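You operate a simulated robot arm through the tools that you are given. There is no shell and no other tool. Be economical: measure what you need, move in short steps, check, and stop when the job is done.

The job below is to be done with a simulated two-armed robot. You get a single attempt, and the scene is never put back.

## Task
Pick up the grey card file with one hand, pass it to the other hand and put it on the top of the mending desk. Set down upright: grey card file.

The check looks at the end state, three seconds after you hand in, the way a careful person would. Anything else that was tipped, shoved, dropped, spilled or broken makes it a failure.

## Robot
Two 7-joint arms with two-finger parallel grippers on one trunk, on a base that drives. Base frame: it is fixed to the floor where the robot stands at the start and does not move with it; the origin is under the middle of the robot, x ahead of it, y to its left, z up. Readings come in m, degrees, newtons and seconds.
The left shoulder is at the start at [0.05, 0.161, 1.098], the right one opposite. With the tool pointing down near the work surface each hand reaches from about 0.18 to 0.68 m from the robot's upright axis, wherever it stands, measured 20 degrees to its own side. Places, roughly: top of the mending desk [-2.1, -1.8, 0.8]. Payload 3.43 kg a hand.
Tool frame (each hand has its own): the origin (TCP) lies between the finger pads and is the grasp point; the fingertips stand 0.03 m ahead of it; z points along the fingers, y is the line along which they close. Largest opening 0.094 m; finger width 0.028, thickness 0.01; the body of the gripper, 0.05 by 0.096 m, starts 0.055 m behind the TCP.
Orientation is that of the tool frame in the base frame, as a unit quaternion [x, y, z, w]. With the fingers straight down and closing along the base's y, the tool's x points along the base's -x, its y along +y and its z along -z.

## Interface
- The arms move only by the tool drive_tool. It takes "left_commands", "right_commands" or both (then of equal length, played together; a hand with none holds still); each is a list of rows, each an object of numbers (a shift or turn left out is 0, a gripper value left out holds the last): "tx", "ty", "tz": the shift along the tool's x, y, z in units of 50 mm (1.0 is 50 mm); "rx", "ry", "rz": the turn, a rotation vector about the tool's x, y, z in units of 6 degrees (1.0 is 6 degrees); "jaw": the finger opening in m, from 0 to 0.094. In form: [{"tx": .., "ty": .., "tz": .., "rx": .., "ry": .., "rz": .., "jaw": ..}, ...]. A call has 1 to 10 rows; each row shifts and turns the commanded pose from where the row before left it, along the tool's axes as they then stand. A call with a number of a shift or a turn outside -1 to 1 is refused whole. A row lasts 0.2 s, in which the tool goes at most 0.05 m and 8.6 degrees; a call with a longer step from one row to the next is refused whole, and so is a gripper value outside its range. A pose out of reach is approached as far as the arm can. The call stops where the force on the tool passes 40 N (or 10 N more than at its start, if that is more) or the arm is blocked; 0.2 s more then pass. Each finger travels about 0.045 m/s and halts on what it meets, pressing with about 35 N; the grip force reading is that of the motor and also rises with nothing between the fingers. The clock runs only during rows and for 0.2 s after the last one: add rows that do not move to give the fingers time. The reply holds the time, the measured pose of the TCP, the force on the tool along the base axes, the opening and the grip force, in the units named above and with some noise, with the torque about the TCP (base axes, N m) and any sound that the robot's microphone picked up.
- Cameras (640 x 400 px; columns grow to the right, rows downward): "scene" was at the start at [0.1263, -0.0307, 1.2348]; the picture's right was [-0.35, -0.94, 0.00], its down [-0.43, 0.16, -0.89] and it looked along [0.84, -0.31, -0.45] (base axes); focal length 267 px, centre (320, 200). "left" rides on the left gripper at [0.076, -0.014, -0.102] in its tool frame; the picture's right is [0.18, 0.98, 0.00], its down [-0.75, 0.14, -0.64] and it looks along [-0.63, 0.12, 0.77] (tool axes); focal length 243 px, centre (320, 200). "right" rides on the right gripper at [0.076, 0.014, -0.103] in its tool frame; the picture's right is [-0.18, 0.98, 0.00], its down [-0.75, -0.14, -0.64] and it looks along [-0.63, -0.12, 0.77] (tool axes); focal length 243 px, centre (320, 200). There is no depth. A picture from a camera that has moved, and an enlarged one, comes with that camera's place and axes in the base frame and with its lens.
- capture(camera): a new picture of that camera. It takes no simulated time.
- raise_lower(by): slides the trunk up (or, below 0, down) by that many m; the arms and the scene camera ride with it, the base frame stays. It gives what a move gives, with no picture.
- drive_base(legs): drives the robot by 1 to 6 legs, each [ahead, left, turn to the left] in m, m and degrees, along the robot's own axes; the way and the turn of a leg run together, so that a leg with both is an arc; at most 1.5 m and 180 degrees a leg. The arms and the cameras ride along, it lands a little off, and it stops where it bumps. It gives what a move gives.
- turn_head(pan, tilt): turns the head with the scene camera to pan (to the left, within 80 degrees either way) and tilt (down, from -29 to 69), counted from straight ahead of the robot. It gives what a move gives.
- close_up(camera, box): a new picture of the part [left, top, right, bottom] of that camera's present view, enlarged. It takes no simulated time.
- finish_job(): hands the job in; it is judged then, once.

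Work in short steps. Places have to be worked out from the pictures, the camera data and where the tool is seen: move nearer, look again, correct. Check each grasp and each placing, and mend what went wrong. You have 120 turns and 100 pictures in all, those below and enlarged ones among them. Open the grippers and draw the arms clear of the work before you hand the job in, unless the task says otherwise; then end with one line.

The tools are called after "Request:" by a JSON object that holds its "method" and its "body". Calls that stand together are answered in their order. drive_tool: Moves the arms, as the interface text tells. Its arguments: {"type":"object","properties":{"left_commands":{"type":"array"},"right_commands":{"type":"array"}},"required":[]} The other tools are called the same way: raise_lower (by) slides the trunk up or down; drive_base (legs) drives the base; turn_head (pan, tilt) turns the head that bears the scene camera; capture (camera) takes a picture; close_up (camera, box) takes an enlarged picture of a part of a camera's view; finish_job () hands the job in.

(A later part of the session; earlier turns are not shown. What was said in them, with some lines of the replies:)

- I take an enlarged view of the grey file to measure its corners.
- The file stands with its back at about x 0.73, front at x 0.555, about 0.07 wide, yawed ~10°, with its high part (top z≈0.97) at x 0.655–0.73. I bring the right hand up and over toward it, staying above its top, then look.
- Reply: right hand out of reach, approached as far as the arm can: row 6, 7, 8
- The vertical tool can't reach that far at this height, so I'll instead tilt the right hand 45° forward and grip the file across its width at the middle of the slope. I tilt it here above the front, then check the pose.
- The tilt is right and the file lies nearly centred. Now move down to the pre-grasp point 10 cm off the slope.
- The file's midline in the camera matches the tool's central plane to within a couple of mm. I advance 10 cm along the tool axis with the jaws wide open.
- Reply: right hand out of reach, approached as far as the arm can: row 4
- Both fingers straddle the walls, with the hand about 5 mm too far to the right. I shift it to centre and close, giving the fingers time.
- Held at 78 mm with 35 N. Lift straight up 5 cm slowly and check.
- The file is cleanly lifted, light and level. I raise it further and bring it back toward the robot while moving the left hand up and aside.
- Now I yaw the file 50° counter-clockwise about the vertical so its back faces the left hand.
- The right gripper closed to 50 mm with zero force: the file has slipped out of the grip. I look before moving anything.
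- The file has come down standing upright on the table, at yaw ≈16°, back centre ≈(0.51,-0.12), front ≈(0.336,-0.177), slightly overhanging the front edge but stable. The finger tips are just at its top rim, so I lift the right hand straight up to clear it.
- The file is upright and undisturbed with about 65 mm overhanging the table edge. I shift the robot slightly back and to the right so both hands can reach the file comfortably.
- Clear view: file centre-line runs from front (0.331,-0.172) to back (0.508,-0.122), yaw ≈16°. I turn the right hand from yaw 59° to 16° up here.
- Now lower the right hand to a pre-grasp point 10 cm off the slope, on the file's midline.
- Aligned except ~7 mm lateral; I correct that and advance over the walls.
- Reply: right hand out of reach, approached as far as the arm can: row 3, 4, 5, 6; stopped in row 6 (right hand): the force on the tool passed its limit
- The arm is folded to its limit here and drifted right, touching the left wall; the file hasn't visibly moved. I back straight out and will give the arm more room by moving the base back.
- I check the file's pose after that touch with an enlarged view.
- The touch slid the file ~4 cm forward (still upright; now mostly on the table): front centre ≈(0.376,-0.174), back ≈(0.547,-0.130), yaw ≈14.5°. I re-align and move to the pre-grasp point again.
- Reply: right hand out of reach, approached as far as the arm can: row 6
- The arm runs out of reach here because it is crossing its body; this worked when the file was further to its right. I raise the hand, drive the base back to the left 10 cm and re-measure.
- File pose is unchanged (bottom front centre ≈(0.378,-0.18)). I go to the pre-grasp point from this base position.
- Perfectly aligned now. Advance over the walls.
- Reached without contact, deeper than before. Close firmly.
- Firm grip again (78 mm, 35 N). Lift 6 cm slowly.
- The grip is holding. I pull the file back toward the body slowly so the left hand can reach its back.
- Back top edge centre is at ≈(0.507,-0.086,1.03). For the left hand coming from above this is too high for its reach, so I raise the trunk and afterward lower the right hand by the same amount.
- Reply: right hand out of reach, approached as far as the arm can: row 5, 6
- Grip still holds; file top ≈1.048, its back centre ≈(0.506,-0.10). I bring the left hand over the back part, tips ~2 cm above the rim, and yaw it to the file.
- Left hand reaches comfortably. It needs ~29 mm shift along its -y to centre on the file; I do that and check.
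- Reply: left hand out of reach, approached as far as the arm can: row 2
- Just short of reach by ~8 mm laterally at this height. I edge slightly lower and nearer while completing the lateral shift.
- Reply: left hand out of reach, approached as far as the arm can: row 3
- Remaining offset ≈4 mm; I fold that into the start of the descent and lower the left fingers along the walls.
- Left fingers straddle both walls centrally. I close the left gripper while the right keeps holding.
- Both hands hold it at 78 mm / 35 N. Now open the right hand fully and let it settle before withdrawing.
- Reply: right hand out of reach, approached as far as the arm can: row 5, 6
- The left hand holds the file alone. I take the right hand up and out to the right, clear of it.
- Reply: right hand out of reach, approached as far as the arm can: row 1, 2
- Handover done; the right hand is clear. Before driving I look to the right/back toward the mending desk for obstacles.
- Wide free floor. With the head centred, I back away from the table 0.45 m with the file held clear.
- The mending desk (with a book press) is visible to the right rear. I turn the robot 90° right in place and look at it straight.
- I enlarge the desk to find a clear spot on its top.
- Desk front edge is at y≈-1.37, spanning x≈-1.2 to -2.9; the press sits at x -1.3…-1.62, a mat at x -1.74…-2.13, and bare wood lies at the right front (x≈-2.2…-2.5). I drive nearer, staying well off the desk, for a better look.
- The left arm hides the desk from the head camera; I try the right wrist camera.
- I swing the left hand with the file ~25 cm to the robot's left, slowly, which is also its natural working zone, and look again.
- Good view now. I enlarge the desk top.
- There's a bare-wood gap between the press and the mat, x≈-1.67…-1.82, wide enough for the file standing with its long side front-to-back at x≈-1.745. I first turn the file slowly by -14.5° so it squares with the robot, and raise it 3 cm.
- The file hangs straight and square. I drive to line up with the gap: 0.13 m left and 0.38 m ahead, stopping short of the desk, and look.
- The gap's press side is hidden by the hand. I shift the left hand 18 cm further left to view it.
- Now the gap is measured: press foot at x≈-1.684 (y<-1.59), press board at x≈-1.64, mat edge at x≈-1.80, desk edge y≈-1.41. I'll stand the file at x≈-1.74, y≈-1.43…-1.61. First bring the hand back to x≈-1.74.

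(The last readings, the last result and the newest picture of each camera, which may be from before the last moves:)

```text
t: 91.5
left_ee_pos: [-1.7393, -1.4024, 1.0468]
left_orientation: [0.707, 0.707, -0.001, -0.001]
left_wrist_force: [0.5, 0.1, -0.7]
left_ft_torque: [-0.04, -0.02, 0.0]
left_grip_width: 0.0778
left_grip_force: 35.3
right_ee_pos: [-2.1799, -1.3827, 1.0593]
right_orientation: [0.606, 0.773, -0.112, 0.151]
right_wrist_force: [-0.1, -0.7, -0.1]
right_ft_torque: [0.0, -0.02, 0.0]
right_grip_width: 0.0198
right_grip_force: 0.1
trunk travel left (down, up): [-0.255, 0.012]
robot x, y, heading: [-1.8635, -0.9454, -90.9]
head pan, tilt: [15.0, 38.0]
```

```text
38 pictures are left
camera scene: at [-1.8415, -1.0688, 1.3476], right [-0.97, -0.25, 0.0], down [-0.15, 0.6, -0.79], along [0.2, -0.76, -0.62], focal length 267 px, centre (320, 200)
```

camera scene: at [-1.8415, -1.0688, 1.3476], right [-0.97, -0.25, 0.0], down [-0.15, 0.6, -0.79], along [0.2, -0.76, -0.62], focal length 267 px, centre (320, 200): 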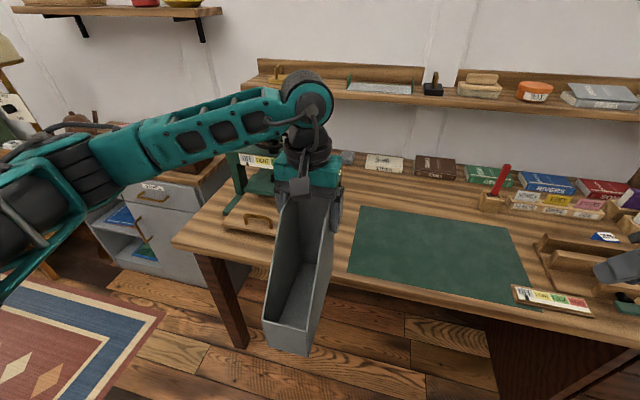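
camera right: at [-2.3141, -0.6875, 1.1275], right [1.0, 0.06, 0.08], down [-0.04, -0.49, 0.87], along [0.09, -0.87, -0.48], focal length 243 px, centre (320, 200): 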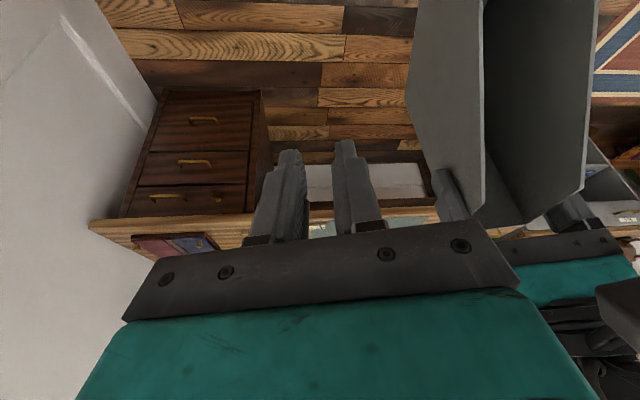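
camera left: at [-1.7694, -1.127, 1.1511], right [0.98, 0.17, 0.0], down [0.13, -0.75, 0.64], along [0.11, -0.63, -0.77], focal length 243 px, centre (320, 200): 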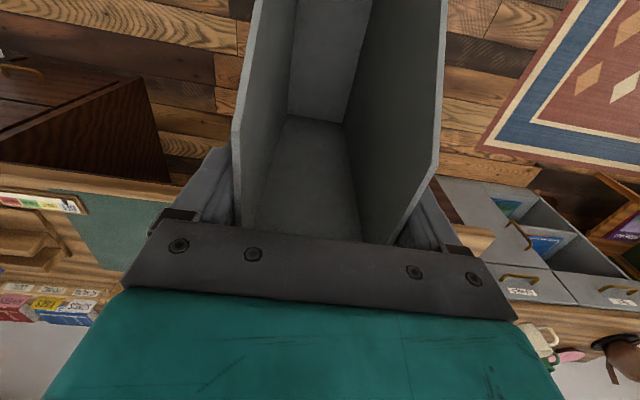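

I enlarge to re-measure the mat and the desk's front edge from here.

Request:
{"method": "close_up", "body": {"camera": "scene", "box": [200, 130, 420, 320]}}

```text
2.11 times, centred on (310, 225) of scene
camera zoom: at [-1.8415, -1.0688, 1.3476], right [-0.97, -0.25, 0.0], down [-0.15, 0.6, -0.79], along [0.2, -0.76, -0.62], focal length 563 px, centre (341, 147)
```

zoom: 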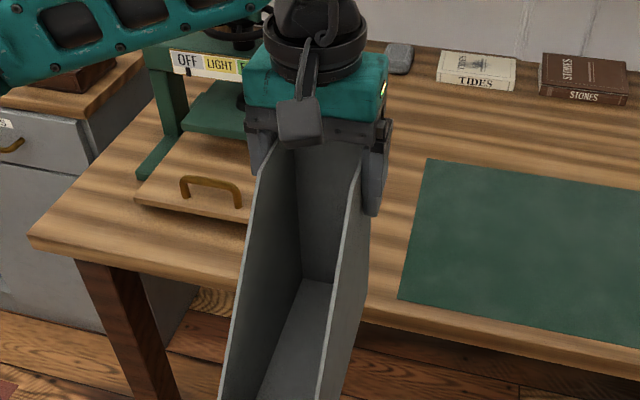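

The desk front edge is really at y≈-1.45, so I aim for file span y≈-1.475…-1.655 at x≈-1.745 (about 2 cm from press foot and from mat). Drive 8 cm ahead, then extend the arm, staying 6 cm above the desk.

Request:
{"method": "drive_base", "body": {"legs": [[0.08, 0, 0]]}}

Request:
{"method": "drive_tool", "body": {"left_commands": [{"tx": -0.3}, {"tx": -0.4}, {"tx": -0.4}, {"tx": -0.4}, {"tx": -0.3}, {}]}}

Request:
{"method": "capture", "body": {"camera": "scene"}}

Request:
{"method": "capture", "body": {"camera": "left"}}

```text
t: 92.6
left_ee_pos: [-1.7396, -1.4806, 1.0468]
left_orientation: [0.707, 0.707, 0.0, -0.001]
left_wrist_force: [0.0, 0.2, -0.5]
left_ft_torque: [-0.01, 0.0, -0.01]
left_grip_width: 0.078
left_grip_force: 34.8
right_ee_pos: [-2.1812, -1.462, 1.0599]
right_orientation: [0.606, 0.773, -0.114, 0.151]
right_wrist_force: [-0.4, -0.5, 0.2]
right_ft_torque: [0.01, 0.01, -0.02]
right_grip_width: 0.02
right_grip_force: 0.1
trunk travel left (down, up): [-0.255, 0.012]
robot x, y, heading: [-1.862, -1.0283, -90.5]
head pan, tilt: [15.0, 38.0]
```

```text
t: 94.0
left_ee_pos: [-1.7402, -1.5694, 1.0491]
left_orientation: [0.707, 0.707, -0.001, 0.0]
left_wrist_force: [1.2, -0.3, -1.0]
left_ft_torque: [-0.02, 0.0, -0.01]
left_grip_width: 0.0777
left_grip_force: 34.2
right_ee_pos: [-2.1816, -1.4616, 1.0596]
right_orientation: [0.606, 0.773, -0.112, 0.151]
right_wrist_force: [-0.9, 0.1, 0.1]
right_ft_torque: [0.01, -0.02, 0.02]
right_grip_width: 0.0203
right_grip_force: 0.0
trunk travel left (down, up): [-0.255, 0.012]
robot x, y, heading: [-1.868, -1.0289, -90.3]
head pan, tilt: [15.0, 38.0]
```

```text
36 pictures are left
camera scene: at [-1.8421, -1.1469, 1.3477], right [-0.97, -0.25, 0.0], down [-0.15, 0.6, -0.79], along [0.2, -0.76, -0.62], focal length 267 px, centre (320, 200)
```

scene: 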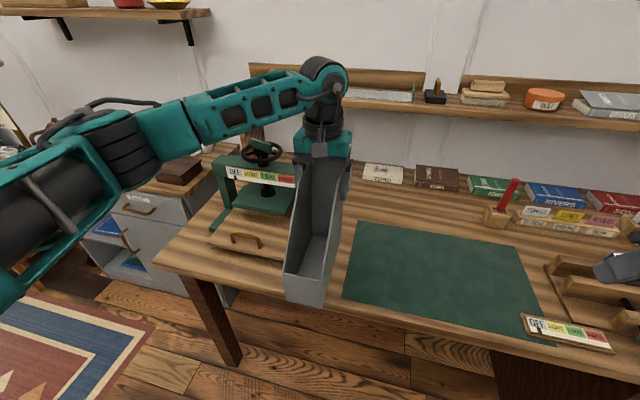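

```text
35 pictures are left
camera left: at [-1.7537, -1.493, 1.1521], right [0.98, 0.18, 0.0], down [0.14, -0.75, 0.64], along [0.12, -0.63, -0.77], focal length 243 px, centre (320, 200)
```

left: 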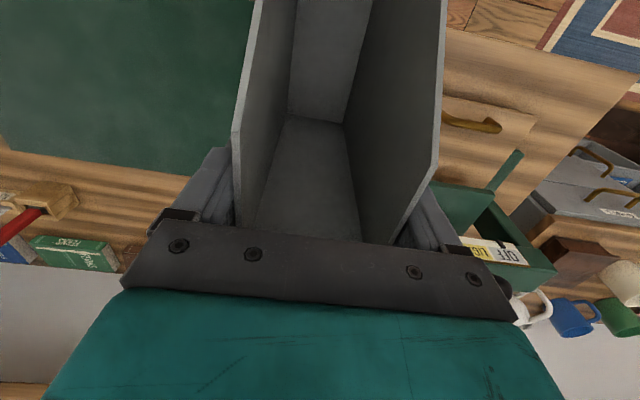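

Good alignment. Extend the last 5.5 cm and check clearances from the scene camera.

Request:
{"method": "drive_tool", "body": {"left_commands": [{"tx": -0.3}, {"tx": -0.4, "ty": -0.1}, {"tx": -0.4}, {}]}}

Request:
{"method": "close_up", "body": {"camera": "scene", "box": [200, 120, 420, 320]}}

Request:
{"method": "capture", "body": {"camera": "left"}}

```text
t: 95.0
left_ee_pos: [-1.7429, -1.6242, 1.0472]
left_orientation: [0.708, 0.707, -0.001, 0.0]
left_wrist_force: [0.2, 0.1, -1.3]
left_ft_torque: [-0.07, -0.02, -0.02]
left_grip_width: 0.0777
left_grip_force: 34.4
right_ee_pos: [-2.1824, -1.461, 1.0599]
right_orientation: [0.605, 0.774, -0.113, 0.151]
right_wrist_force: [0.4, 0.0, 0.5]
right_ft_torque: [0.01, 0.01, -0.01]
right_grip_width: 0.02
right_grip_force: 0.0
trunk travel left (down, up): [-0.255, 0.012]
robot x, y, heading: [-1.8632, -1.0255, -90.6]
head pan, tilt: [15.0, 38.0]
```

```text
2.00 times, centred on (310, 220) of scene
camera zoom: at [-1.8421, -1.1469, 1.3477], right [-0.97, -0.25, 0.0], down [-0.15, 0.6, -0.79], along [0.2, -0.76, -0.62], focal length 535 px, centre (340, 160)
```

zoom: 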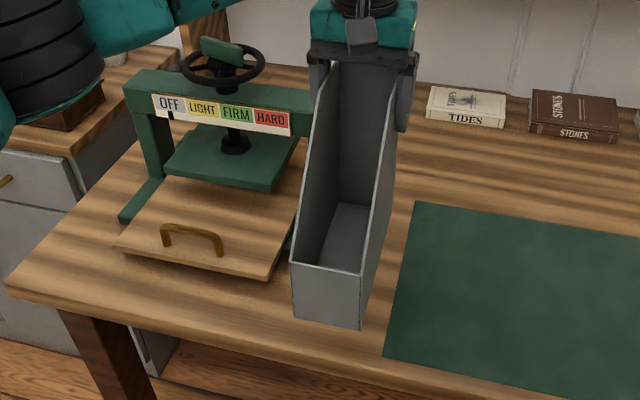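

```text
33 pictures are left
camera left: at [-1.758, -1.5483, 1.1508], right [0.98, 0.18, 0.0], down [0.14, -0.75, 0.64], along [0.12, -0.63, -0.77], focal length 243 px, centre (320, 200)
```

left: 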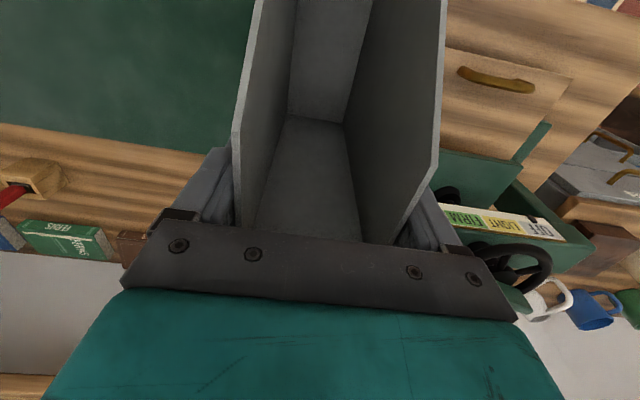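

Clearances are good (≈2 cm each side); I go 2 cm further in to keep the front off the edge, then lower 4.5 cm.

Request:
{"method": "drive_tool", "body": {"left_commands": [{"tx": -0.2}, {"tx": -0.2}, {}, {"tz": 0.3}, {"tz": 0.3}, {"tz": 0.3}, {}]}}

Request:
{"method": "close_up", "body": {"camera": "scene", "box": [240, 120, 400, 300]}}

```text
t: 96.6
left_ee_pos: [-1.7453, -1.6459, 1.0032]
left_orientation: [0.707, 0.708, -0.002, 0.0]
left_wrist_force: [0.0, -0.1, -1.2]
left_ft_torque: [-0.02, 0.02, -0.04]
left_grip_width: 0.0777
left_grip_force: 35.4
right_ee_pos: [-2.1813, -1.4607, 1.0616]
right_orientation: [0.605, 0.774, -0.113, 0.151]
right_wrist_force: [0.3, 0.1, 0.6]
right_ft_torque: [0.0, 0.03, -0.01]
right_grip_width: 0.0201
right_grip_force: 0.0
trunk travel left (down, up): [-0.255, 0.012]
robot x, y, heading: [-1.863, -1.0222, -90.7]
head pan, tilt: [15.0, 38.0]
```

```text
2.22 times, centred on (320, 210) of scene
camera zoom: at [-1.8422, -1.1469, 1.3477], right [-0.97, -0.25, 0.0], down [-0.15, 0.6, -0.79], along [0.2, -0.76, -0.62], focal length 594 px, centre (320, 178)
```

zoom: 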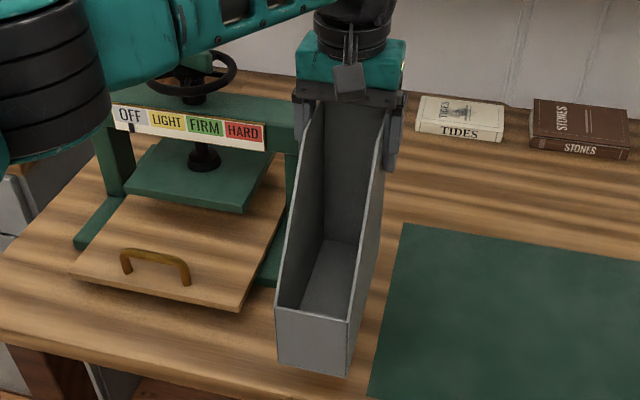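

About 1.5 cm above the desk with clearance both sides. Lower in small steps until contact shows.

Request:
{"method": "drive_tool", "body": {"left_commands": [{"tz": 0.1}, {"tz": 0.1}, {}]}}

Request:
{"method": "drive_tool", "body": {"left_commands": [{"tz": 0.06}, {}]}}

Request:
{"method": "drive_tool", "body": {"left_commands": [{"tz": 0.06}, {}]}}

Request:
{"method": "close_up", "body": {"camera": "scene", "box": [240, 120, 400, 300]}}

```text
t: 97.4
left_ee_pos: [-1.7436, -1.6444, 0.992]
left_orientation: [0.707, 0.707, -0.002, 0.0]
left_wrist_force: [0.1, 0.0, -1.0]
left_ft_torque: [-0.03, 0.02, -0.01]
left_grip_width: 0.0776
left_grip_force: 35.2
right_ee_pos: [-2.183, -1.46, 1.0606]
right_orientation: [0.605, 0.774, -0.112, 0.151]
right_wrist_force: [0.5, 0.0, -0.5]
right_ft_torque: [0.0, -0.01, 0.01]
right_grip_width: 0.0197
right_grip_force: 0.2
trunk travel left (down, up): [-0.255, 0.012]
robot x, y, heading: [-1.8643, -1.0247, -90.5]
head pan, tilt: [15.0, 38.0]
```

```text
t: 98.0
left_ee_pos: [-1.7444, -1.645, 0.9891]
left_orientation: [0.707, 0.707, -0.002, 0.0]
left_wrist_force: [0.9, 0.0, -0.4]
left_ft_torque: [-0.05, -0.02, 0.02]
left_grip_width: 0.0777
left_grip_force: 34.9
right_ee_pos: [-2.1808, -1.4614, 1.0606]
right_orientation: [0.605, 0.774, -0.112, 0.151]
right_wrist_force: [0.6, 0.0, -0.4]
right_ft_torque: [-0.02, 0.01, 0.03]
right_grip_width: 0.0201
right_grip_force: 0.0
trunk travel left (down, up): [-0.255, 0.012]
robot x, y, heading: [-1.8606, -1.0239, -90.2]
head pan, tilt: [15.0, 38.0]
```

```text
t: 98.6
left_ee_pos: [-1.7446, -1.6458, 0.9867]
left_orientation: [0.707, 0.708, -0.002, -0.001]
left_wrist_force: [-0.3, 0.8, -2.2]
left_ft_torque: [0.01, -0.02, 0.01]
left_grip_width: 0.0776
left_grip_force: 35.1
right_ee_pos: [-2.1805, -1.4614, 1.0599]
right_orientation: [0.606, 0.773, -0.113, 0.151]
right_wrist_force: [-0.1, -0.5, 0.3]
right_ft_torque: [0.01, 0.02, 0.03]
right_grip_width: 0.0198
right_grip_force: 0.0
trunk travel left (down, up): [-0.255, 0.012]
robot x, y, heading: [-1.8625, -1.0212, -90.6]
head pan, tilt: [15.0, 38.0]
```

```text
2.22 times, centred on (320, 210) of scene
camera zoom: at [-1.8422, -1.147, 1.3477], right [-0.97, -0.25, 0.0], down [-0.15, 0.6, -0.79], along [0.2, -0.76, -0.62], focal length 594 px, centre (320, 178)
```

zoom: 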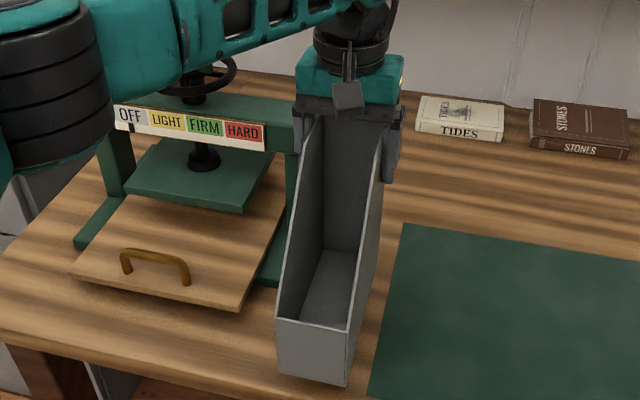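

No contact yet; continue in 3 mm steps.

Request:
{"method": "drive_tool", "body": {"left_commands": [{"tz": 0.06}, {}]}}

Request:
{"method": "drive_tool", "body": {"left_commands": [{"tz": 0.06}, {}]}}

Request:
{"method": "drive_tool", "body": {"left_commands": [{"tz": 0.06}, {}]}}

```text
t: 99.2
left_ee_pos: [-1.7443, -1.6447, 0.983]
left_orientation: [0.707, 0.708, -0.001, 0.0]
left_wrist_force: [1.4, 0.2, 0.3]
left_ft_torque: [-0.06, -0.01, -0.01]
left_grip_width: 0.0776
left_grip_force: 34.7
right_ee_pos: [-2.1816, -1.4624, 1.0594]
right_orientation: [0.605, 0.773, -0.113, 0.151]
right_wrist_force: [-0.1, -0.2, 0.8]
right_ft_torque: [-0.03, 0.0, -0.03]
right_grip_width: 0.0199
right_grip_force: 0.0
trunk travel left (down, up): [-0.255, 0.012]
robot x, y, heading: [-1.864, -1.0252, -90.6]
head pan, tilt: [15.0, 38.0]
```

```text
t: 99.8
left_ee_pos: [-1.7448, -1.6455, 0.9804]
left_orientation: [0.707, 0.707, -0.001, 0.0]
left_wrist_force: [-0.3, 0.3, -0.9]
left_ft_torque: [-0.07, -0.01, 0.0]
left_grip_width: 0.0777
left_grip_force: 34.7
right_ee_pos: [-2.1815, -1.4606, 1.0602]
right_orientation: [0.606, 0.773, -0.113, 0.151]
right_wrist_force: [0.0, -0.7, -0.2]
right_ft_torque: [0.01, 0.0, -0.01]
right_grip_width: 0.0201
right_grip_force: 0.0
trunk travel left (down, up): [-0.255, 0.012]
robot x, y, heading: [-1.8641, -1.0229, -90.5]
head pan, tilt: [15.0, 38.0]
```

```text
t: 100.4
left_ee_pos: [-1.7442, -1.6462, 0.9781]
left_orientation: [0.707, 0.707, -0.001, 0.0]
left_wrist_force: [-0.4, 0.4, -0.8]
left_ft_torque: [-0.06, -0.03, 0.01]
left_grip_width: 0.0776
left_grip_force: 35.1
right_ee_pos: [-2.1813, -1.4607, 1.0612]
right_orientation: [0.605, 0.773, -0.113, 0.151]
right_wrist_force: [-0.7, 0.8, -0.1]
right_ft_torque: [0.0, 0.0, -0.03]
right_grip_width: 0.0198
right_grip_force: 0.0
trunk travel left (down, up): [-0.255, 0.012]
robot x, y, heading: [-1.8627, -1.0231, -90.7]
head pan, tilt: [15.0, 38.0]
```

Still free; let me look at the gap below the file.

Request:
{"method": "close_up", "body": {"camera": "scene", "box": [270, 200, 370, 300]}}

Request:
{"method": "drive_tool", "body": {"left_commands": [{"tz": 0.05}, {}]}}

Request:
{"method": "drive_tool", "body": {"left_commands": [{"tz": 0.05}, {}]}}

```text
4.00 times, centred on (320, 250) of scene
camera zoom: at [-1.8422, -1.147, 1.3477], right [-0.97, -0.25, 0.0], down [-0.15, 0.6, -0.79], along [0.2, -0.76, -0.62], focal length 1070 px, centre (320, 0)
```

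zoom: 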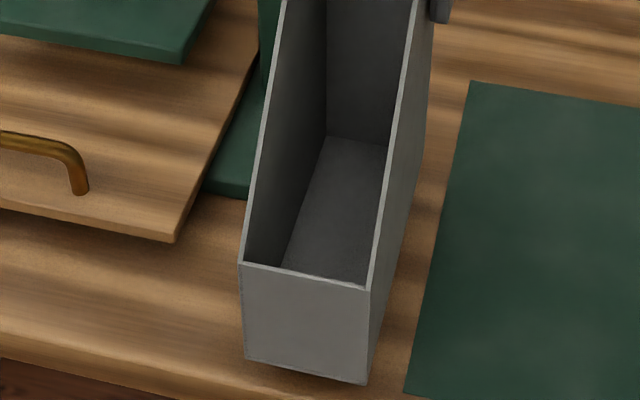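

```text
t: 101.0
left_ee_pos: [-1.7439, -1.6463, 0.9757]
left_orientation: [0.707, 0.707, -0.001, 0.001]
left_wrist_force: [0.4, 0.3, -0.3]
left_ft_torque: [-0.03, 0.01, -0.01]
left_grip_width: 0.0777
left_grip_force: 35.1
right_ee_pos: [-2.1823, -1.4615, 1.0601]
right_orientation: [0.605, 0.774, -0.113, 0.151]
right_wrist_force: [0.0, 0.7, -0.6]
right_ft_torque: [-0.01, 0.0, -0.01]
right_grip_width: 0.02
right_grip_force: 0.1
trunk travel left (down, up): [-0.255, 0.012]
robot x, y, heading: [-1.8668, -1.0248, -90.7]
head pan, tilt: [15.0, 38.0]
```

```text
t: 101.6
left_ee_pos: [-1.7445, -1.6468, 0.9734]
left_orientation: [0.707, 0.708, -0.001, 0.0]
left_wrist_force: [-0.1, -0.2, -1.8]
left_ft_torque: [-0.07, 0.01, 0.0]
left_grip_width: 0.0774
left_grip_force: 34.8
right_ee_pos: [-2.1801, -1.4622, 1.0593]
right_orientation: [0.606, 0.773, -0.114, 0.151]
right_wrist_force: [0.2, 0.6, -0.5]
right_ft_torque: [0.04, -0.01, -0.04]
right_grip_width: 0.02
right_grip_force: 0.0
trunk travel left (down, up): [-0.255, 0.012]
robot x, y, heading: [-1.8622, -1.0253, -90.7]
head pan, tilt: [15.0, 38.0]
```

Front corners are ~3 cm inside the edge. Keep lowering in small steps.

Request:
{"method": "drive_tool", "body": {"left_commands": [{"tz": 0.06}, {}]}}

Request:
{"method": "drive_tool", "body": {"left_commands": [{"tz": 0.06}, {}]}}

Request:
{"method": "close_up", "body": {"camera": "scene", "box": [260, 190, 400, 330]}}

```text
t: 102.2
left_ee_pos: [-1.7446, -1.6455, 0.9685]
left_orientation: [0.707, 0.707, -0.002, 0.0]
left_wrist_force: [0.6, 0.0, -1.4]
left_ft_torque: [-0.02, -0.03, -0.02]
left_grip_width: 0.0776
left_grip_force: 34.8
right_ee_pos: [-2.1823, -1.4622, 1.0601]
right_orientation: [0.605, 0.774, -0.112, 0.151]
right_wrist_force: [0.7, 0.0, -0.3]
right_ft_torque: [-0.01, 0.01, 0.0]
right_grip_width: 0.0202
right_grip_force: 0.0
trunk travel left (down, up): [-0.255, 0.012]
robot x, y, heading: [-1.8583, -1.0217, -90.4]
head pan, tilt: [15.0, 38.0]
```

```text
t: 102.8
left_ee_pos: [-1.7441, -1.6452, 0.968]
left_orientation: [0.707, 0.707, -0.001, -0.001]
left_wrist_force: [0.0, 0.0, -1.3]
left_ft_torque: [-0.04, -0.04, 0.01]
left_grip_width: 0.0777
left_grip_force: 35.3
right_ee_pos: [-2.1818, -1.4604, 1.0599]
right_orientation: [0.605, 0.773, -0.113, 0.151]
right_wrist_force: [0.0, 0.0, 0.3]
right_ft_torque: [-0.01, 0.0, 0.05]
right_grip_width: 0.02
right_grip_force: 0.0
trunk travel left (down, up): [-0.255, 0.012]
robot x, y, heading: [-1.8692, -1.0212, -90.6]
head pan, tilt: [15.0, 38.0]
```

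```text
2.86 times, centred on (330, 260) of scene
camera zoom: at [-1.8422, -1.147, 1.3477], right [-0.97, -0.25, 0.0], down [-0.15, 0.6, -0.79], along [0.2, -0.76, -0.62], focal length 764 px, centre (291, 29)
```

zoom: 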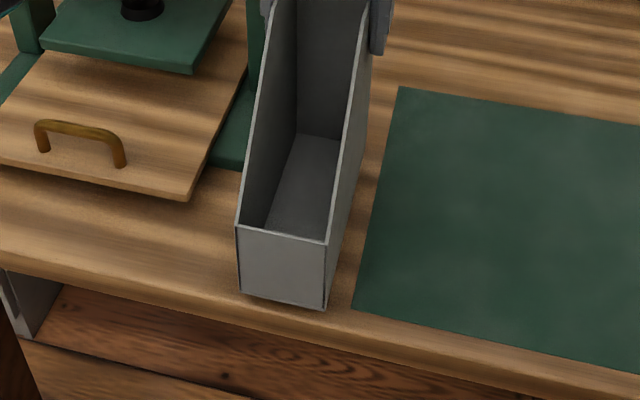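

Front has ~2 cm to the desk edge. Continue lowering to contact.

Request:
{"method": "drive_tool", "body": {"left_commands": [{"tz": 0.06}, {}, {}]}}

Request:
{"method": "drive_tool", "body": {"left_commands": [{"tz": 0.06}, {}, {}]}}

```text
t: 103.6
left_ee_pos: [-1.7453, -1.6444, 0.9643]
left_orientation: [0.707, 0.707, -0.001, 0.0]
left_wrist_force: [0.1, -0.3, -0.7]
left_ft_torque: [-0.05, 0.0, 0.02]
left_grip_width: 0.0776
left_grip_force: 35.1
right_ee_pos: [-2.1805, -1.4608, 1.0603]
right_orientation: [0.606, 0.773, -0.113, 0.151]
right_wrist_force: [-0.8, -0.5, 0.5]
right_ft_torque: [0.01, 0.04, -0.01]
right_grip_width: 0.0203
right_grip_force: 0.0
trunk travel left (down, up): [-0.255, 0.012]
robot x, y, heading: [-1.8627, -1.0238, -90.7]
head pan, tilt: [15.0, 38.0]
```

```text
t: 104.4
left_ee_pos: [-1.746, -1.6449, 0.9614]
left_orientation: [0.707, 0.707, -0.001, 0.0]
left_wrist_force: [-0.6, 0.0, -2.5]
left_ft_torque: [-0.02, -0.03, -0.01]
left_grip_width: 0.0778
left_grip_force: 35.6
right_ee_pos: [-2.1805, -1.4608, 1.0602]
right_orientation: [0.605, 0.773, -0.113, 0.15]
right_wrist_force: [0.7, -0.3, 0.4]
right_ft_torque: [0.01, -0.02, 0.01]
right_grip_width: 0.0201
right_grip_force: 0.0
trunk travel left (down, up): [-0.255, 0.012]
robot x, y, heading: [-1.8658, -1.0253, -90.6]
head pan, tilt: [15.0, 38.0]
```

Bottom estimated at z≈0.774 and still free; continue.

Request:
{"method": "drive_tool", "body": {"left_commands": [{"tz": 0.08}, {}, {}]}}

Request:
{"method": "drive_tool", "body": {"left_commands": [{"tz": 0.08}, {}, {}]}}

Request:
{"method": "close_up", "body": {"camera": "scene", "box": [260, 190, 400, 330]}}

```text
t: 105.2
left_ee_pos: [-1.7456, -1.645, 0.9561]
left_orientation: [0.707, 0.707, -0.001, 0.0]
left_wrist_force: [0.0, -0.4, -1.4]
left_ft_torque: [-0.06, -0.01, 0.01]
left_grip_width: 0.0775
left_grip_force: 35.7
right_ee_pos: [-2.1811, -1.4603, 1.0605]
right_orientation: [0.605, 0.774, -0.112, 0.15]
right_wrist_force: [-0.5, 0.4, -0.5]
right_ft_torque: [-0.01, 0.0, -0.01]
right_grip_width: 0.02
right_grip_force: 0.0
trunk travel left (down, up): [-0.255, 0.012]
robot x, y, heading: [-1.8609, -1.0249, -90.8]
head pan, tilt: [15.0, 38.0]
```

```text
t: 106.0
left_ee_pos: [-1.745, -1.6455, 0.9524]
left_orientation: [0.707, 0.707, -0.002, 0.0]
left_wrist_force: [-0.1, 0.5, -0.5]
left_ft_torque: [0.01, 0.01, 0.02]
left_grip_width: 0.0776
left_grip_force: 34.9
right_ee_pos: [-2.181, -1.4608, 1.0594]
right_orientation: [0.605, 0.773, -0.113, 0.151]
right_wrist_force: [0.0, -0.1, 0.2]
right_ft_torque: [0.03, -0.01, -0.01]
right_grip_width: 0.0201
right_grip_force: 0.0
trunk travel left (down, up): [-0.255, 0.012]
robot x, y, heading: [-1.8713, -1.022, -90.6]
head pan, tilt: [15.0, 38.0]
```

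```text
2.86 times, centred on (330, 260) of scene
camera zoom: at [-1.8422, -1.147, 1.3477], right [-0.97, -0.25, 0.0], down [-0.15, 0.6, -0.79], along [0.2, -0.76, -0.62], focal length 764 px, centre (291, 29)
```

zoom: 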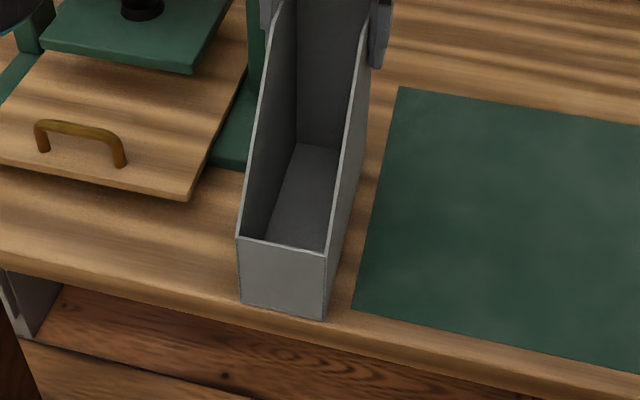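

With the desk lower than assumed (≈0.76), the desk edge works out at y≈-1.495, right at the file's front. I raise 1.5 cm and drive the base 3.5 cm further in.

Request:
{"method": "drive_tool", "body": {"left_commands": [{"tz": -0.15}, {"tz": -0.15, "ty": 0.1}, {}]}}

Request:
{"method": "drive_base", "body": {"legs": [[0.035, 0, 0]]}}

Request:
{"method": "close_up", "body": {"camera": "scene", "box": [240, 170, 400, 330]}}

```text
t: 106.8
left_ee_pos: [-1.7392, -1.6442, 0.9671]
left_orientation: [0.707, 0.707, -0.001, 0.0]
left_wrist_force: [0.1, 0.5, -0.5]
left_ft_torque: [-0.05, -0.04, 0.02]
left_grip_width: 0.0776
left_grip_force: 34.7
right_ee_pos: [-2.1812, -1.4613, 1.0592]
right_orientation: [0.606, 0.773, -0.112, 0.15]
right_wrist_force: [0.0, 0.7, 0.3]
right_ft_torque: [0.02, 0.0, 0.0]
right_grip_width: 0.02
right_grip_force: 0.0
trunk travel left (down, up): [-0.255, 0.012]
robot x, y, heading: [-1.8644, -1.0243, -90.6]
head pan, tilt: [15.0, 38.0]
```

```text
t: 107.6
left_ee_pos: [-1.739, -1.6808, 0.967]
left_orientation: [0.707, 0.707, 0.0, -0.001]
left_wrist_force: [0.6, 0.1, -1.5]
left_ft_torque: [-0.04, -0.02, 0.0]
left_grip_width: 0.0776
left_grip_force: 34.9
right_ee_pos: [-2.1815, -1.4967, 1.0591]
right_orientation: [0.605, 0.773, -0.112, 0.151]
right_wrist_force: [-0.3, -0.1, 0.6]
right_ft_torque: [0.02, 0.01, 0.02]
right_grip_width: 0.0202
right_grip_force: 0.0
trunk travel left (down, up): [-0.255, 0.012]
robot x, y, heading: [-1.8676, -1.0597, -90.9]
head pan, tilt: [15.0, 38.0]
```

```text
2.50 times, centred on (320, 250) of scene
camera zoom: at [-1.8427, -1.1835, 1.3475], right [-0.97, -0.25, 0.0], down [-0.15, 0.6, -0.79], along [0.2, -0.76, -0.62], focal length 668 px, centre (320, 75)
```

zoom: 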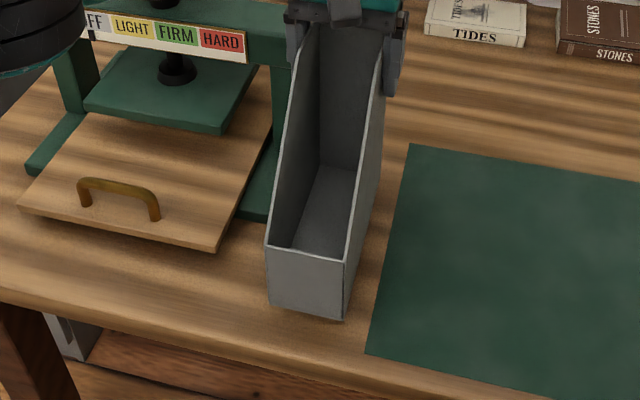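

Now clearly on the desk area with space all round. Lower again to where I was and then in small steps until contact.

Request:
{"method": "drive_tool", "body": {"left_commands": [{"tz": 0.15}, {"tz": 0.15}, {"tz": 0.06}, {}, {}]}}

Request:
{"method": "drive_tool", "body": {"left_commands": [{"tz": 0.06}, {}, {}]}}

Request:
{"method": "drive_tool", "body": {"left_commands": [{"tz": 0.06}, {}, {}]}}

Request:
{"method": "close_up", "body": {"camera": "scene", "box": [240, 170, 400, 330]}}

```text
t: 108.8
left_ee_pos: [-1.7406, -1.6787, 0.9498]
left_orientation: [0.707, 0.707, -0.001, 0.0]
left_wrist_force: [0.2, 1.1, -0.8]
left_ft_torque: [-0.05, 0.0, 0.01]
left_grip_width: 0.0778
left_grip_force: 35.5
right_ee_pos: [-2.1817, -1.4959, 1.0601]
right_orientation: [0.606, 0.773, -0.112, 0.151]
right_wrist_force: [0.3, -0.2, -0.3]
right_ft_torque: [0.02, -0.02, 0.0]
right_grip_width: 0.0201
right_grip_force: 0.1
trunk travel left (down, up): [-0.255, 0.012]
robot x, y, heading: [-1.8669, -1.0599, -90.3]
head pan, tilt: [15.0, 38.0]
```

```text
t: 109.6
left_ee_pos: [-1.7393, -1.6804, 0.9485]
left_orientation: [0.707, 0.707, -0.001, -0.001]
left_wrist_force: [0.2, -1.1, 8.5]
left_ft_torque: [0.99, -0.25, -0.05]
left_grip_width: 0.0778
left_grip_force: 34.9
right_ee_pos: [-2.1816, -1.496, 1.0593]
right_orientation: [0.605, 0.773, -0.113, 0.151]
right_wrist_force: [0.3, 0.2, -0.1]
right_ft_torque: [0.02, 0.01, -0.01]
right_grip_width: 0.0199
right_grip_force: 0.0
trunk travel left (down, up): [-0.255, 0.012]
robot x, y, heading: [-1.8636, -1.0581, -90.7]
head pan, tilt: [15.0, 38.0]
```

```text
t: 110.4
left_ee_pos: [-1.741, -1.6796, 0.9476]
left_orientation: [0.706, 0.708, -0.004, 0.003]
left_wrist_force: [2.4, -9.7, 21.7]
left_ft_torque: [0.2, -0.12, -0.04]
left_grip_width: 0.0779
left_grip_force: 35.2
right_ee_pos: [-2.1828, -1.4958, 1.0612]
right_orientation: [0.605, 0.774, -0.113, 0.152]
right_wrist_force: [-0.7, 0.0, -0.1]
right_ft_torque: [0.02, -0.02, 0.01]
right_grip_width: 0.02
right_grip_force: 0.1
trunk travel left (down, up): [-0.255, 0.012]
robot x, y, heading: [-1.8605, -1.0599, -90.5]
head pan, tilt: [15.0, 38.0]
```

```text
2.50 times, centred on (320, 250) of scene
camera zoom: at [-1.843, -1.1809, 1.348], right [-0.97, -0.25, 0.0], down [-0.15, 0.6, -0.79], along [0.2, -0.76, -0.61], focal length 668 px, centre (320, 75)
```

zoom: 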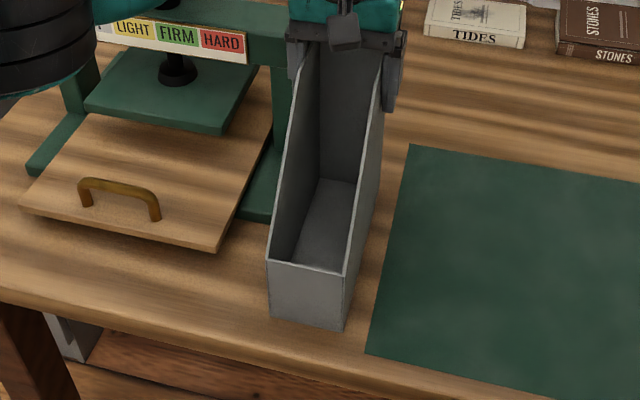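

The file is firmly on the desk (22 N). I relieve ~3 mm of the push, then open the gripper.

Request:
{"method": "drive_tool", "body": {"left_commands": [{"tz": -0.06}, {}]}}

Request:
{"method": "drive_tool", "body": {"left_commands": [{"jaw": 0.094}, {}, {}, {}]}}

Request:
{"method": "capture", "body": {"camera": "left"}}

Request:
{"method": "close_up", "body": {"camera": "scene", "box": [240, 150, 400, 310]}}

```text
t: 111.0
left_ee_pos: [-1.7396, -1.6798, 0.9476]
left_orientation: [0.707, 0.707, -0.001, 0.0]
left_wrist_force: [-1.3, -4.2, 8.8]
left_ft_torque: [-1.04, 0.09, 0.01]
left_grip_width: 0.0775
left_grip_force: 34.8
right_ee_pos: [-2.1815, -1.4953, 1.0592]
right_orientation: [0.606, 0.773, -0.113, 0.152]
right_wrist_force: [-0.6, 0.3, 0.2]
right_ft_torque: [0.01, -0.07, -0.01]
right_grip_width: 0.0201
right_grip_force: 0.0
trunk travel left (down, up): [-0.255, 0.012]
robot x, y, heading: [-1.8708, -1.0565, -90.6]
head pan, tilt: [15.0, 38.0]
```

```text
t: 112.0
left_ee_pos: [-1.7405, -1.6789, 0.9472]
left_orientation: [0.707, 0.707, -0.001, 0.0]
left_wrist_force: [0.5, -0.1, 0.7]
left_ft_torque: [-0.02, -0.02, 0.0]
left_grip_width: 0.0942
left_grip_force: 0.1
right_ee_pos: [-2.1818, -1.4963, 1.0598]
right_orientation: [0.605, 0.774, -0.112, 0.151]
right_wrist_force: [0.3, -1.3, -0.3]
right_ft_torque: [0.02, 0.04, -0.01]
right_grip_width: 0.02
right_grip_force: 0.1
trunk travel left (down, up): [-0.255, 0.012]
robot x, y, heading: [-1.8637, -1.0579, -90.6]
head pan, tilt: [15.0, 38.0]
```

```text
25 pictures are left
camera left: at [-1.7542, -1.6028, 1.0509], right [0.98, 0.18, 0.0], down [0.14, -0.75, 0.64], along [0.12, -0.63, -0.77], focal length 243 px, centre (320, 200)
```

left: 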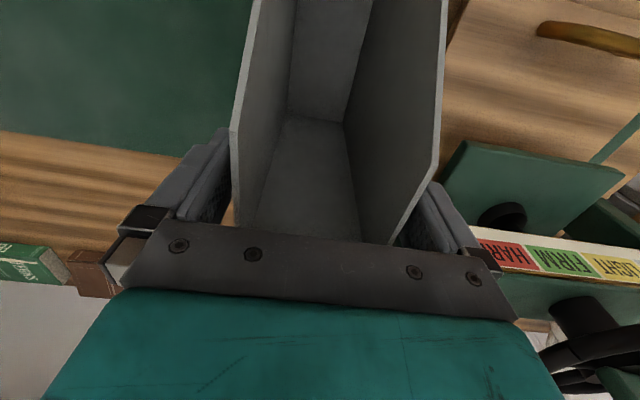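

```text
2.50 times, centred on (320, 230) of scene
camera zoom: at [-1.8426, -1.1821, 1.3477], right [-0.97, -0.25, 0.0], down [-0.15, 0.6, -0.79], along [0.2, -0.76, -0.62], focal length 668 px, centre (320, 125)
```

zoom: 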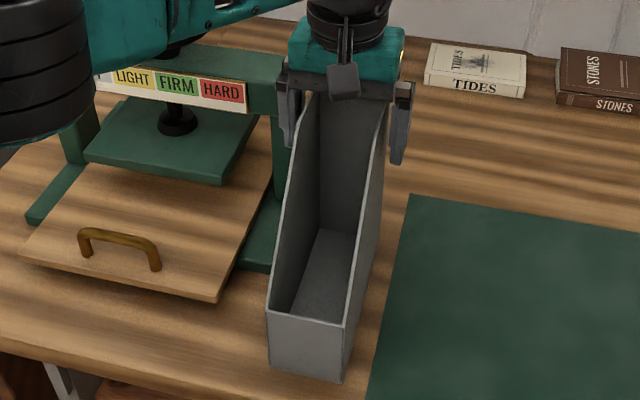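

Released, with fingers clear on both sides. Withdraw straight up slowly.

Request:
{"method": "drive_tool", "body": {"left_commands": [{"tz": -0.15}, {"tz": -0.3}, {"tz": -0.4}, {"tz": -0.5}, {"tz": -0.5}]}}

Request:
{"method": "capture", "body": {"camera": "scene"}}

```text
t: 113.2
left_ee_pos: [-1.7387, -1.6799, 1.0403]
left_orientation: [0.707, 0.707, -0.001, 0.0]
left_wrist_force: [0.4, 0.8, -0.5]
left_ft_torque: [0.01, -0.05, 0.0]
left_grip_width: 0.0942
left_grip_force: 0.1
right_ee_pos: [-2.1823, -1.4953, 1.0598]
right_orientation: [0.606, 0.773, -0.113, 0.151]
right_wrist_force: [-0.6, 0.1, -0.1]
right_ft_torque: [0.01, 0.0, 0.03]
right_grip_width: 0.0198
right_grip_force: 0.0
trunk travel left (down, up): [-0.255, 0.012]
robot x, y, heading: [-1.8634, -1.0568, -90.8]
head pan, tilt: [15.0, 38.0]
```

```text
23 pictures are left
camera scene: at [-1.8427, -1.1819, 1.3477], right [-0.97, -0.25, 0.0], down [-0.15, 0.6, -0.79], along [0.2, -0.76, -0.62], focal length 267 px, centre (320, 200)
```

scene: 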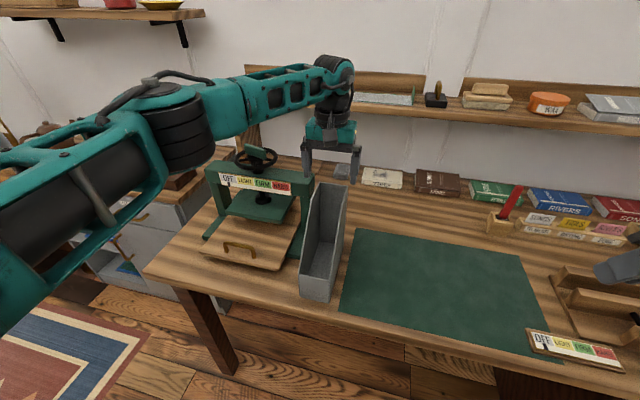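

The file stands upright and undisturbed. I raise the hand a bit more and back the base away with arms clear.

Request:
{"method": "drive_tool", "body": {"left_commands": [{"tz": -0.4}, {"tz": -0.4, "tx": 0.3}, {}]}}

Request:
{"method": "drive_base", "body": {"legs": [[-0.45, 0, 0]]}}

Request:
{"method": "close_up", "body": {"camera": "scene", "box": [170, 60, 470, 260]}}

```text
t: 114.0
left_ee_pos: [-1.739, -1.664, 1.0781]
left_orientation: [0.707, 0.707, -0.001, -0.001]
left_wrist_force: [-0.1, 0.8, -1.0]
left_ft_torque: [-0.02, 0.01, -0.01]
left_grip_width: 0.0941
left_grip_force: 0.0
right_ee_pos: [-2.1821, -1.4956, 1.0594]
right_orientation: [0.606, 0.773, -0.113, 0.151]
right_wrist_force: [0.1, 0.5, 0.3]
right_ft_torque: [0.02, -0.02, -0.02]
right_grip_width: 0.02
right_grip_force: 0.0
trunk travel left (down, up): [-0.255, 0.012]
robot x, y, heading: [-1.8617, -1.0571, -90.5]
head pan, tilt: [15.0, 38.0]
```

```text
t: 116.8
left_ee_pos: [-1.733, -1.211, 1.0796]
left_orientation: [0.706, 0.708, 0.0, -0.001]
left_wrist_force: [0.0, 1.9, 0.3]
left_ft_torque: [0.03, 0.01, -0.01]
left_grip_width: 0.0941
left_grip_force: 0.0
right_ee_pos: [-2.1766, -1.0455, 1.0596]
right_orientation: [0.604, 0.774, -0.113, 0.151]
right_wrist_force: [0.1, 0.3, -0.3]
right_ft_torque: [0.03, -0.02, -0.01]
right_grip_width: 0.0199
right_grip_force: 0.1
trunk travel left (down, up): [-0.255, 0.012]
robot x, y, heading: [-1.8599, -0.605, -90.5]
head pan, tilt: [15.0, 38.0]
```

```text
2.00 times, centred on (320, 160) of scene
camera zoom: at [-1.8381, -0.7293, 1.3478], right [-0.97, -0.25, 0.0], down [-0.15, 0.6, -0.79], along [0.2, -0.76, -0.62], focal length 535 px, centre (320, 280)
```

zoom: 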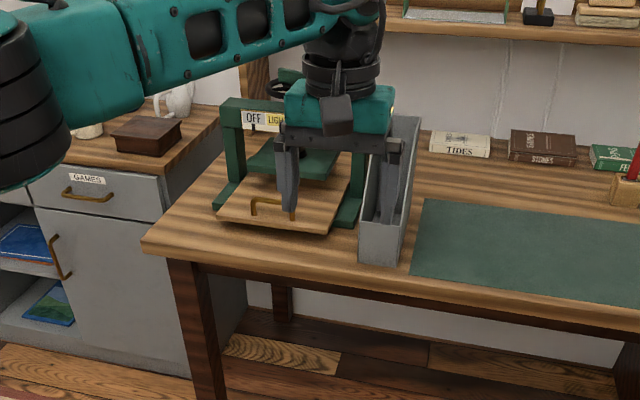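

The file stands upright on the desk between the press and the mat, nothing else moved. I open the right gripper too and hand in.

Request:
{"method": "drive_tool", "body": {"right_commands": [{"jaw": 0.094}, {}, {}, {}, {}, {}]}}

Request:
{"method": "finish_job", "body": {}}

```text
t: 118.2
left_ee_pos: [-1.7337, -1.2131, 1.0784]
left_orientation: [0.707, 0.708, -0.001, 0.0]
left_wrist_force: [-0.4, 0.2, 0.6]
left_ft_torque: [0.02, -0.01, -0.03]
left_grip_width: 0.094
left_grip_force: 0.1
right_ee_pos: [-2.1757, -1.0453, 1.06]
right_orientation: [0.605, 0.774, -0.112, 0.151]
right_wrist_force: [0.4, 0.3, -0.2]
right_ft_torque: [0.03, -0.01, -0.05]
right_grip_width: 0.094
right_grip_force: 0.1
trunk travel left (down, up): [-0.255, 0.012]
robot x, y, heading: [-1.8588, -0.6056, -90.5]
head pan, tilt: [15.0, 38.0]
```

```text
The job is handed in.
```

The grey card file was picked up with the right hand, passed to the left and set upright on the mending desk between the press and the mat; on the first try it slipped from the right hand and landed upright on its own table, a retry nudged it about 4 cm there, and I saw nothing else disturbed.
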